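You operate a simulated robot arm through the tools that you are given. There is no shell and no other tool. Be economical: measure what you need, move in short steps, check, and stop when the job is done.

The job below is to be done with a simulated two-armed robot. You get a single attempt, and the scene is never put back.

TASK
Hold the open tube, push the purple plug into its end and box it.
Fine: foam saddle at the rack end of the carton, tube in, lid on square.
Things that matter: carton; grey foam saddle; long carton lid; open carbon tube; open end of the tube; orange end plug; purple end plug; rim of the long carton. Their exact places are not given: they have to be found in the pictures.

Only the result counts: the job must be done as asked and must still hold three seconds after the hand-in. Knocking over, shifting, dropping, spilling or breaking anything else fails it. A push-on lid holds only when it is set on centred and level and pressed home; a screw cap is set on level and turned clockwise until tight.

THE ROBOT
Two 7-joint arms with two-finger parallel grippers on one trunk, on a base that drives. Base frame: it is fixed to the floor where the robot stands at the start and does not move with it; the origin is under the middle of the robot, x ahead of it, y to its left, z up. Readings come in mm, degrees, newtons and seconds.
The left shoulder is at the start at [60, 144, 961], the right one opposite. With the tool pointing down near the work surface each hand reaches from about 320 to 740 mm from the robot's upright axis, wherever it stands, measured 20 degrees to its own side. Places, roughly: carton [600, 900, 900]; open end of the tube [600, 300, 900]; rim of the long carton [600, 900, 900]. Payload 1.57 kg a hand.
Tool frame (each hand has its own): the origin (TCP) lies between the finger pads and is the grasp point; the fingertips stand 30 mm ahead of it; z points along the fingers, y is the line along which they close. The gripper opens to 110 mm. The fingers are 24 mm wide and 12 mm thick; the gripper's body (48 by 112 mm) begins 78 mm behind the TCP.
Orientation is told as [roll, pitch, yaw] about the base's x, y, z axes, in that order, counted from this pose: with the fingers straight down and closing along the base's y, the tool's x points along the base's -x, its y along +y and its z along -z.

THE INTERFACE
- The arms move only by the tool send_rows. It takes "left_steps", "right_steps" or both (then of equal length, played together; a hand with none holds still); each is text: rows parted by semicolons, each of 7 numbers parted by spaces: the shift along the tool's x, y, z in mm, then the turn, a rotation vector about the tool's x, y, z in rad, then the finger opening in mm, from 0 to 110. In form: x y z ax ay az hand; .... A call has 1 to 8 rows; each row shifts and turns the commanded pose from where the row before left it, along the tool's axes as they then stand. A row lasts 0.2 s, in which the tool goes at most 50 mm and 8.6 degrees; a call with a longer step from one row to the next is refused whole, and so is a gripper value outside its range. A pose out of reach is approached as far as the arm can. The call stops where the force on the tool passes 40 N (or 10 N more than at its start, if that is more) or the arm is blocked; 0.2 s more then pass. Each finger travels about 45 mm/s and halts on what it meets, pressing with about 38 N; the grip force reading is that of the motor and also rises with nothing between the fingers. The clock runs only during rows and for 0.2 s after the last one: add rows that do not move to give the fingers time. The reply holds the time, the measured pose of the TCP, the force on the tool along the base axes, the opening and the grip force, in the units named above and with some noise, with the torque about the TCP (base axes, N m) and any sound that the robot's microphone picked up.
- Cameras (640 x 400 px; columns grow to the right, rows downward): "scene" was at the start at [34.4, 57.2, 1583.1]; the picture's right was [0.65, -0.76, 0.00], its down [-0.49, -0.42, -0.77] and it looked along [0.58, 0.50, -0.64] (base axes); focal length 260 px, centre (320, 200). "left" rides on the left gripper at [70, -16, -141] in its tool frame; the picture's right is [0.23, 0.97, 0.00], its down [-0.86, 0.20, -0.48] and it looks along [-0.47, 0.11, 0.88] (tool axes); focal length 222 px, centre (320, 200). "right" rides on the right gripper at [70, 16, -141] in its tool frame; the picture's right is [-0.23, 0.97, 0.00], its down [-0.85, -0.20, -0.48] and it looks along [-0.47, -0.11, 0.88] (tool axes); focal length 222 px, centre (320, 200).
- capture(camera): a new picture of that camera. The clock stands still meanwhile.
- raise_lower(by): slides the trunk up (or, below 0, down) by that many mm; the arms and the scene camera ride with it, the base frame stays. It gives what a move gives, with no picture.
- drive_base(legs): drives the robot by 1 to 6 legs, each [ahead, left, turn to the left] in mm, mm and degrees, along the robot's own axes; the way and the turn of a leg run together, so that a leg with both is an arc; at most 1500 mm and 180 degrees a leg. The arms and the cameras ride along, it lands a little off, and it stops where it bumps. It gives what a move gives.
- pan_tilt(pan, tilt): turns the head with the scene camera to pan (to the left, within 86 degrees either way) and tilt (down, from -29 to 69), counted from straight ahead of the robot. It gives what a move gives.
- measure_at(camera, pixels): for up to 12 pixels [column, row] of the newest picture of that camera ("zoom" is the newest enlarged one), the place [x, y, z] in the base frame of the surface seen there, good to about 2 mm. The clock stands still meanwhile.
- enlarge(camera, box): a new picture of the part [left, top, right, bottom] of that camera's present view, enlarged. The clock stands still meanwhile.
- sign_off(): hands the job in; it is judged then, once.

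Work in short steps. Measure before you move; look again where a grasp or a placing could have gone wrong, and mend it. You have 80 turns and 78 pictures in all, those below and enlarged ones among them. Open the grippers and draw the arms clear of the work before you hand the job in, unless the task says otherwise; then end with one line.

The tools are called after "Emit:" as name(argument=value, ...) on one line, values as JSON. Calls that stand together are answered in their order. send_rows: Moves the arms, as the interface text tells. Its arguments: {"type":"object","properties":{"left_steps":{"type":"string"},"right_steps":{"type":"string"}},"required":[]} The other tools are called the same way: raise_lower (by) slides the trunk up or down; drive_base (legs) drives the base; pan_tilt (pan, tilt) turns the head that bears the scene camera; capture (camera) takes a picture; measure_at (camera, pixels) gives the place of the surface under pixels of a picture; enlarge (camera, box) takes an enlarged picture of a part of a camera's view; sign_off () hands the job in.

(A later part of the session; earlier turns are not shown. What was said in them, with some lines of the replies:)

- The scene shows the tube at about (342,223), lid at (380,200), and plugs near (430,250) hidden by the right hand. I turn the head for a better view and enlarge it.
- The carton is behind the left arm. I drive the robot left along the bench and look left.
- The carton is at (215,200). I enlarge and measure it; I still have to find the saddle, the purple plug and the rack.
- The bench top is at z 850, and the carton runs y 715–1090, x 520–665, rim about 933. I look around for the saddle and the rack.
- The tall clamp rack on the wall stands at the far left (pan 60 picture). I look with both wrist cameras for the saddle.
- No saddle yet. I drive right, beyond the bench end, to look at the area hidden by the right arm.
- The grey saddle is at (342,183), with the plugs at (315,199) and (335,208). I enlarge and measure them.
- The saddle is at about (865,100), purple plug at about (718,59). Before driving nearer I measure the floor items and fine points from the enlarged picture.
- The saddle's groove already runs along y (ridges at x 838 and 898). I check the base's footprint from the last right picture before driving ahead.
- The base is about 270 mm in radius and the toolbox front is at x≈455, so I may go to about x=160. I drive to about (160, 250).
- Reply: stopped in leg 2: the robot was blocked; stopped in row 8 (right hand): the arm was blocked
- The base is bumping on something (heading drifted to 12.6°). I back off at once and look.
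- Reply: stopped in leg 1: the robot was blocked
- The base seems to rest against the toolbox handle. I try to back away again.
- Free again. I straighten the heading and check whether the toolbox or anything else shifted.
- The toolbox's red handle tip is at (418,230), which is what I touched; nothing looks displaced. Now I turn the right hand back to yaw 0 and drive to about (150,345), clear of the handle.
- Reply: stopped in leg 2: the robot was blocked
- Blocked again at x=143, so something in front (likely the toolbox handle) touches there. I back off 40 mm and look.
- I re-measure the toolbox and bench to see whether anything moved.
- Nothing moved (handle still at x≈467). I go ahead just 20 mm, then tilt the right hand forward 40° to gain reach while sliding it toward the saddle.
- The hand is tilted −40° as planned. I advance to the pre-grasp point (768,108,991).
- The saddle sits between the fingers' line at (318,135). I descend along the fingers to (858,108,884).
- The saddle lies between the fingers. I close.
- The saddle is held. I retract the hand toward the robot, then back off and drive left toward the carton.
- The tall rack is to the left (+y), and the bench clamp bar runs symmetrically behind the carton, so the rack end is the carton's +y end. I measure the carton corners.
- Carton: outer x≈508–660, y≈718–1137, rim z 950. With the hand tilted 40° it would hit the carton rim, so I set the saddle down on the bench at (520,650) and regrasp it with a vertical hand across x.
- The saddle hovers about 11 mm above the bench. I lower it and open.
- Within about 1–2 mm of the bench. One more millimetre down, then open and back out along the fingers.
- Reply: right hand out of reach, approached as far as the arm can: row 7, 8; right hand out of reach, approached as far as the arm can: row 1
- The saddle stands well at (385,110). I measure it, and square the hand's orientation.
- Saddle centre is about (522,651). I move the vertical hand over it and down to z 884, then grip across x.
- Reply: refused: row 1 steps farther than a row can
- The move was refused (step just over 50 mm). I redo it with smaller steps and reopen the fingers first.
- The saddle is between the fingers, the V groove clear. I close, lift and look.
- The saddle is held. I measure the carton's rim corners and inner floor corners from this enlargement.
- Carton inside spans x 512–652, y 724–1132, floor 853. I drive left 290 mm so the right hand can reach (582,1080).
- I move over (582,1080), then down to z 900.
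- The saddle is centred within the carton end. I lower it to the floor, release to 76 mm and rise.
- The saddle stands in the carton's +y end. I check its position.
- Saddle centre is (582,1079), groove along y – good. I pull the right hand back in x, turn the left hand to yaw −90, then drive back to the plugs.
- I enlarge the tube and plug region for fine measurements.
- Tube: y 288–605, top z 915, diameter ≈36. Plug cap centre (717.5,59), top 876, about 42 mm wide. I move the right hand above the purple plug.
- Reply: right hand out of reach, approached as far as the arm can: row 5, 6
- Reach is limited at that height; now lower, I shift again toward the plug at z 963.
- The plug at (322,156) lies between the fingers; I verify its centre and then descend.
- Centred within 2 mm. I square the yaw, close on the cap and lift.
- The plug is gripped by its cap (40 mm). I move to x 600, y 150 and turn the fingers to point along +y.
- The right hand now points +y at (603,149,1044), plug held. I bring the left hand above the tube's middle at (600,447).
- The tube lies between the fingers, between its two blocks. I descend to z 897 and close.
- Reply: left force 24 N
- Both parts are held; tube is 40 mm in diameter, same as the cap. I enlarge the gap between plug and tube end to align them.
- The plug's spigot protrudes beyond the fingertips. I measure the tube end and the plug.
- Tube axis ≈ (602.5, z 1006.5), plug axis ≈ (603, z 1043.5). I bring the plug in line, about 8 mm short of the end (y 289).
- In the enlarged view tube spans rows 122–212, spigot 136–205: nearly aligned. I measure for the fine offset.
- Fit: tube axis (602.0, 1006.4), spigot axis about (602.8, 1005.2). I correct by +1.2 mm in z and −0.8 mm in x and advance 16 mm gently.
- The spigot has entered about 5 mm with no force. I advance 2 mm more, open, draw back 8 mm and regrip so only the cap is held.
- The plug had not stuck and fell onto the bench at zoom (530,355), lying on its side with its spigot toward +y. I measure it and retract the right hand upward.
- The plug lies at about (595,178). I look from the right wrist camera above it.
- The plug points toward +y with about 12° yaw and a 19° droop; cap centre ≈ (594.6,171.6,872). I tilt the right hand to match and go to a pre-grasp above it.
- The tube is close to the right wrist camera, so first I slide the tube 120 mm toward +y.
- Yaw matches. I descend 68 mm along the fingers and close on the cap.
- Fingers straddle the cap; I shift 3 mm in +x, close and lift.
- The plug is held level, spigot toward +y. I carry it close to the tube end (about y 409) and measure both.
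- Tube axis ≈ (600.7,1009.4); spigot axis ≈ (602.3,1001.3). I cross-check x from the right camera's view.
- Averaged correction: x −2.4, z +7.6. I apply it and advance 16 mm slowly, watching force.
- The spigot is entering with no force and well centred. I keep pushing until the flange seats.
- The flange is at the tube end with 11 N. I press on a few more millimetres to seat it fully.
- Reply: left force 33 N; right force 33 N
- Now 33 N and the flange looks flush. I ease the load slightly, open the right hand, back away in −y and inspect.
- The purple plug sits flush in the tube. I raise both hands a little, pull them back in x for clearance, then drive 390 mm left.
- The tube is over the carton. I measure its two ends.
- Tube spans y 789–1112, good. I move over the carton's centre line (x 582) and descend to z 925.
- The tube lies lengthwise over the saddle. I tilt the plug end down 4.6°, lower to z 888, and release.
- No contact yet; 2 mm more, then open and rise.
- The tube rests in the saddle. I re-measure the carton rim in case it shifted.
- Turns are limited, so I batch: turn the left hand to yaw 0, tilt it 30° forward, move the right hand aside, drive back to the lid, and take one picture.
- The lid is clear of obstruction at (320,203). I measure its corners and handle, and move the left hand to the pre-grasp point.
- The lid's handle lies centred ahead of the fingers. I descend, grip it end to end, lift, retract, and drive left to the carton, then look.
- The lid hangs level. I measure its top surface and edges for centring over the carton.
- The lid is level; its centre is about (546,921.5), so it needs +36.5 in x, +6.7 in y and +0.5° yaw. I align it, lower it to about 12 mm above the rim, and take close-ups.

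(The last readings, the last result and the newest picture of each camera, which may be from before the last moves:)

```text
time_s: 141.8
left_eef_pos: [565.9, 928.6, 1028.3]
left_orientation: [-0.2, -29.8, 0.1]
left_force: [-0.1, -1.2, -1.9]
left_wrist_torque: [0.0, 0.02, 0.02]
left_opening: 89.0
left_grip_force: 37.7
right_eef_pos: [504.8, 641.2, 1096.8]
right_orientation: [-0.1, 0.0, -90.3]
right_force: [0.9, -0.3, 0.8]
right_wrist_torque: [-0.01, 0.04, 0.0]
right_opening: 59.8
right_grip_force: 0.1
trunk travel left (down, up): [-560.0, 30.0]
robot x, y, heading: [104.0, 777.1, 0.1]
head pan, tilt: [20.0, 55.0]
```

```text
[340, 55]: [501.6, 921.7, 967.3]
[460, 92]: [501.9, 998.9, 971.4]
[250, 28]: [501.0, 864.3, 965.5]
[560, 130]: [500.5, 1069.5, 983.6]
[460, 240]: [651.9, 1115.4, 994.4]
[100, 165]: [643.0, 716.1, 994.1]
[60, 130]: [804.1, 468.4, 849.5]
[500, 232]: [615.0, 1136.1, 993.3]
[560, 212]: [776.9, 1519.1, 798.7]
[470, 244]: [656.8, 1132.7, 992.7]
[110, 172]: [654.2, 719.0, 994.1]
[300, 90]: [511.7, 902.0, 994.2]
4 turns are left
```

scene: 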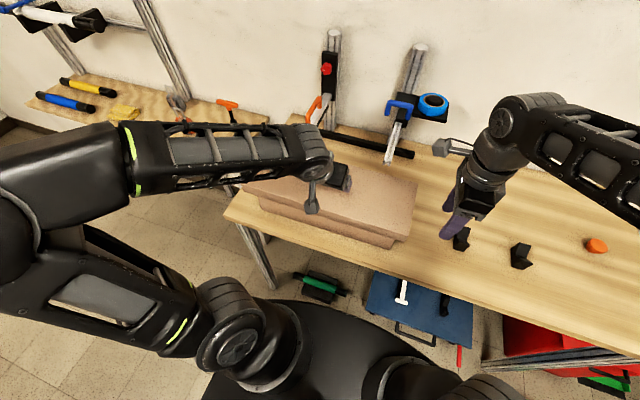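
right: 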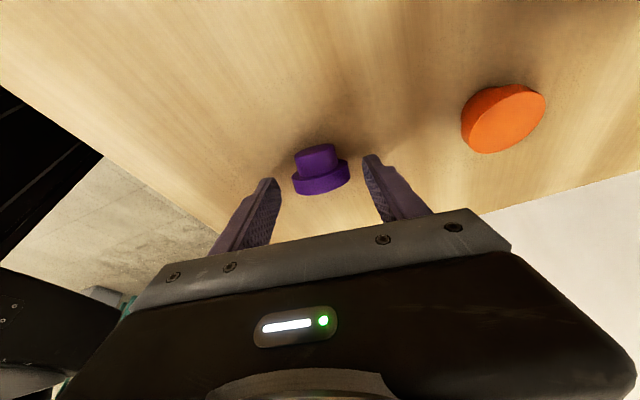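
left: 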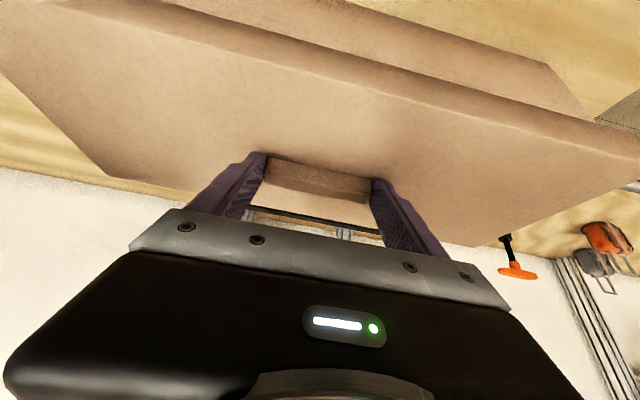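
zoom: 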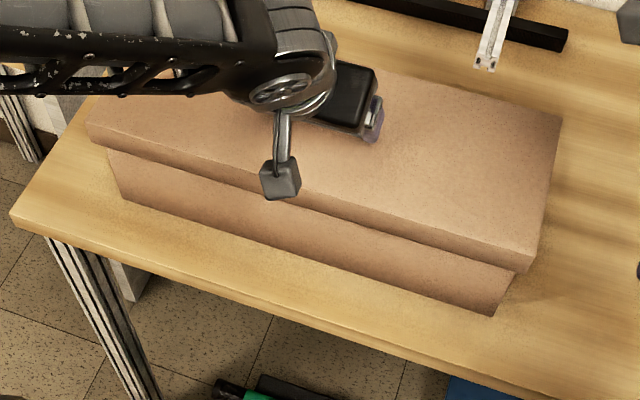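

Lid front face is at x 501.5 against carton 509.5, ends about 714/1142 against 720/1136: centred. I lower it gently onto the carton and press.

Emit:
send_rows(left_steps="4.6 0 9 0 0 0 60; 4 0 6.9 0 0 0 60; 2.5 0 4.3 0 0 0 60; 2.5 0 4.3 0 0 0 60; 2.5 0 4.3 0 0 0 60; 2 0 3.5 0 0 0 60; 0 0 0 0 0 0 60")

Emit:
send_rows(left_steps="1 0 1.7 0 0 0 60; 1 0 1.7 0 0 0 60; 1 0 1.7 0 0 0 60; 1 0 1.7 0 0 0 60; 1 0 1.7 0 0 0 60; 1 0 1.7 0 0 0 60; 1 0 1.7 0 0 0 60; 1 0 1.7 0 0 0 60")

Emit:
send_rows(left_steps="1 0 1.7 0 0 0 60; 1 0 1.7 0 0 0 60; 1 0 1.7 0 0 0 60; 1 0 1.7 0 0 0 60")

Emit:
enlarge(camera="scene", box=[220, 150, 440, 270])

Emit:
capture(camera="left")

Emit:
measure_at(camera="left", pixels=[[340, 55], [460, 92], [250, 28], [460, 240], [100, 165], [500, 232], [300, 90], [150, 100], [560, 170], [220, 120], [420, 150], [30, 60]])

```text
time_s: 143.4
left_eef_pos: [566.6, 927.7, 990.9]
left_orientation: [-0.2, -29.9, 0.2]
left_force: [-0.5, 0.6, -0.6]
left_wrist_torque: [0.04, 0.02, -0.02]
left_opening: 89.3
left_grip_force: 37.8
right_eef_pos: [504.8, 639.6, 1096.4]
right_orientation: [-0.1, 0.0, -90.3]
right_force: [0.4, 0.1, 0.1]
right_wrist_torque: [0.02, -0.02, 0.0]
right_opening: 60.0
right_grip_force: 0.1
trunk travel left (down, up): [-560.0, 30.0]
robot x, y, heading: [103.4, 776.2, 0.1]
head pan, tilt: [20.0, 55.0]
```

```text
time_s: 144.7
left_eef_pos: [566.9, 928.7, 985.5]
left_orientation: [-0.2, -30.7, 0.0]
left_force: [-4.6, 0.3, 18.3]
left_wrist_torque: [0.67, 0.25, 0.43]
left_opening: 89.2
left_grip_force: 38.0
right_eef_pos: [503.1, 640.9, 1098.1]
right_orientation: [-0.2, 0.0, -90.2]
right_force: [-0.2, -0.4, 0.4]
right_wrist_torque: [0.01, -0.02, 0.0]
right_opening: 60.0
right_grip_force: 0.0
trunk travel left (down, up): [-560.0, 30.0]
robot x, y, heading: [107.0, 774.7, 0.1]
head pan, tilt: [20.0, 55.0]
stopped in row 6 (left hand): the force on the tool passed its limit at 43 N (the readings are from after the stop); the commanded pose is now the measured one
```

```text
time_s: 145.2
left_eef_pos: [568.9, 928.8, 986.3]
left_orientation: [-0.3, -31.1, 0.0]
left_force: [-8.7, 0.0, 17.3]
left_wrist_torque: [0.44, 0.65, 0.2]
left_opening: 89.0
left_grip_force: 38.2
right_eef_pos: [502.3, 640.2, 1096.6]
right_orientation: [0.0, -0.1, -90.2]
right_force: [-1.1, -0.7, -0.7]
right_wrist_torque: [-0.02, -0.01, -0.01]
right_opening: 60.0
right_grip_force: 0.1
trunk travel left (down, up): [-560.0, 30.0]
robot x, y, heading: [103.6, 774.7, 0.4]
head pan, tilt: [20.0, 55.0]
stopped in row 2 (left hand): the force on the tool passed its limit at 43 N (the readings are from after the stop); the commanded pose is now the measured one
```

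```text
2.91 times, centred on (330, 210) of scene
```

zoom: 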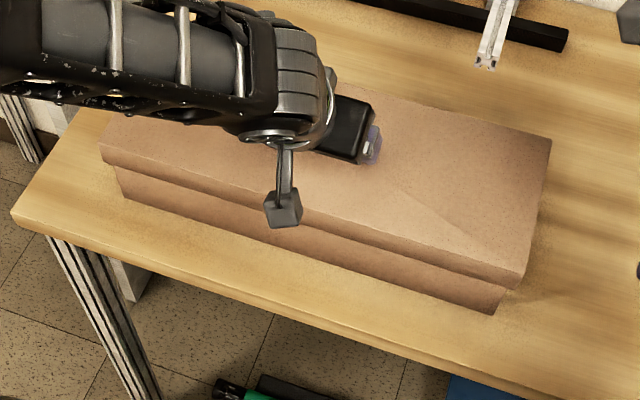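

```text
9 pictures are left
```

left: 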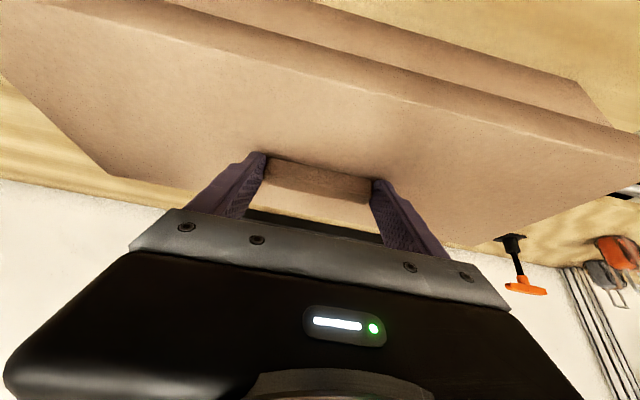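

```text
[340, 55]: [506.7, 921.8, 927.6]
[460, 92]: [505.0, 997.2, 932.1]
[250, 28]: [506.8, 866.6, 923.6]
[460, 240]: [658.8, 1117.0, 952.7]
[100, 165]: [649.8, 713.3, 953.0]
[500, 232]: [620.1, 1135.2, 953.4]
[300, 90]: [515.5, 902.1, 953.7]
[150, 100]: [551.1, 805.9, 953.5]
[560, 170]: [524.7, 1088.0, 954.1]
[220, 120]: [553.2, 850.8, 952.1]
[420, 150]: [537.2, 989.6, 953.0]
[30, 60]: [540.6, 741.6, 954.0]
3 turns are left
```

The lid top reads 952–954 everywhere (rim 950), so it is seated level. I open, draw both arms clear and inspect.

Emit:
send_rows(left_steps="1.5 0 -1 0 0 0 80; 0 0 0 0 0 0 100; 0 0 0 0 0 0 108; 0 0 0 0 0 0 108; 0 0 -20 0 0 0 108; 0 0 -35 0 0 0 108; 0 0 -45 0 0 0 108; -10 0 -40 0 0 0 108")

Emit:
send_rows(left_steps="20 0 -35 0 0 0 108; 35 0 -25 0 0 0 108; 0 0 0 0 0 0 108", right_steps="0 -40 0 0 0 0 60; 0 -40 0 0 0 0 60; 0 0 0 0 0 0 60")

Emit:
enlarge(camera="scene", box=[200, 140, 440, 290])

Emit:
measure_at(camera="zoom", pixels=[[400, 200], [500, 180], [520, 260], [300, 210], [450, 240], [540, 200], [150, 160], [460, 285], [420, 285], [330, 255], [350, 210], [200, 190]])

```text
time_s: 147.0
left_eef_pos: [503.9, 929.6, 1109.8]
left_orientation: [-0.3, -30.7, 0.1]
left_force: [0.3, -1.4, 0.2]
left_wrist_torque: [0.03, 0.01, -0.02]
left_opening: 107.8
left_grip_force: 0.0
right_eef_pos: [503.5, 642.5, 1096.9]
right_orientation: [-0.2, 0.0, -90.2]
right_force: [-0.5, -0.3, 0.5]
right_wrist_torque: [0.02, 0.03, 0.0]
right_opening: 59.8
right_grip_force: 0.0
trunk travel left (down, up): [-560.0, 30.0]
robot x, y, heading: [104.3, 777.3, 0.3]
head pan, tilt: [20.0, 55.0]
```

```text
time_s: 147.8
left_eef_pos: [428.1, 929.8, 1132.5]
left_orientation: [-0.2, -30.8, 0.1]
left_force: [0.1, -0.2, 0.5]
left_wrist_torque: [0.03, -0.01, -0.02]
left_opening: 108.1
left_grip_force: 0.1
right_eef_pos: [427.9, 641.3, 1098.7]
right_orientation: [-0.3, 0.0, -90.3]
right_force: [-0.2, -0.1, -0.5]
right_wrist_torque: [0.03, -0.01, 0.0]
right_opening: 59.7
right_grip_force: 0.1
trunk travel left (down, up): [-560.0, 30.0]
robot x, y, heading: [106.0, 776.6, 0.3]
head pan, tilt: [20.0, 55.0]
```

```text
2.67 times, centred on (320, 215) of scene
```

zoom: 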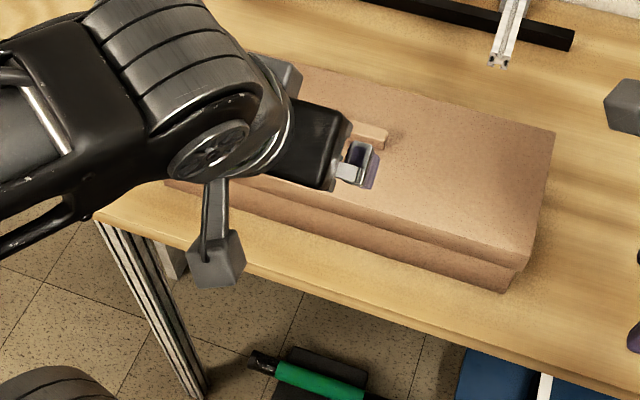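

```text
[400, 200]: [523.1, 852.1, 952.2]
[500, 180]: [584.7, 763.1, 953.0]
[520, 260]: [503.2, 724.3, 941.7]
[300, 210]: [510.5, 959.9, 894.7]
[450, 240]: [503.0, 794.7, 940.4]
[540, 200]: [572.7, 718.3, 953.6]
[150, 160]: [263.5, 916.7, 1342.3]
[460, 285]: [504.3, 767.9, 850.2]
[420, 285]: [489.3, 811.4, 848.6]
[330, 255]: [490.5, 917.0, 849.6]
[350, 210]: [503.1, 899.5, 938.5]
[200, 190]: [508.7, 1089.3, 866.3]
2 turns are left
```

The lid sits level at z 953 all over. Its front face is at x 503 against the carton's 510, so it is square. Both arms are clear, so I hand in.

Emit:
sign_off()

```text
The job is handed in.
```

The purple plug is in the tube, the tube is in the carton on the foam saddle, and the lid is on square and pressed down. The plug fell onto the bench once before it went in. I took the "rack end" to be the carton's left end, nearest the tall clamp rack.
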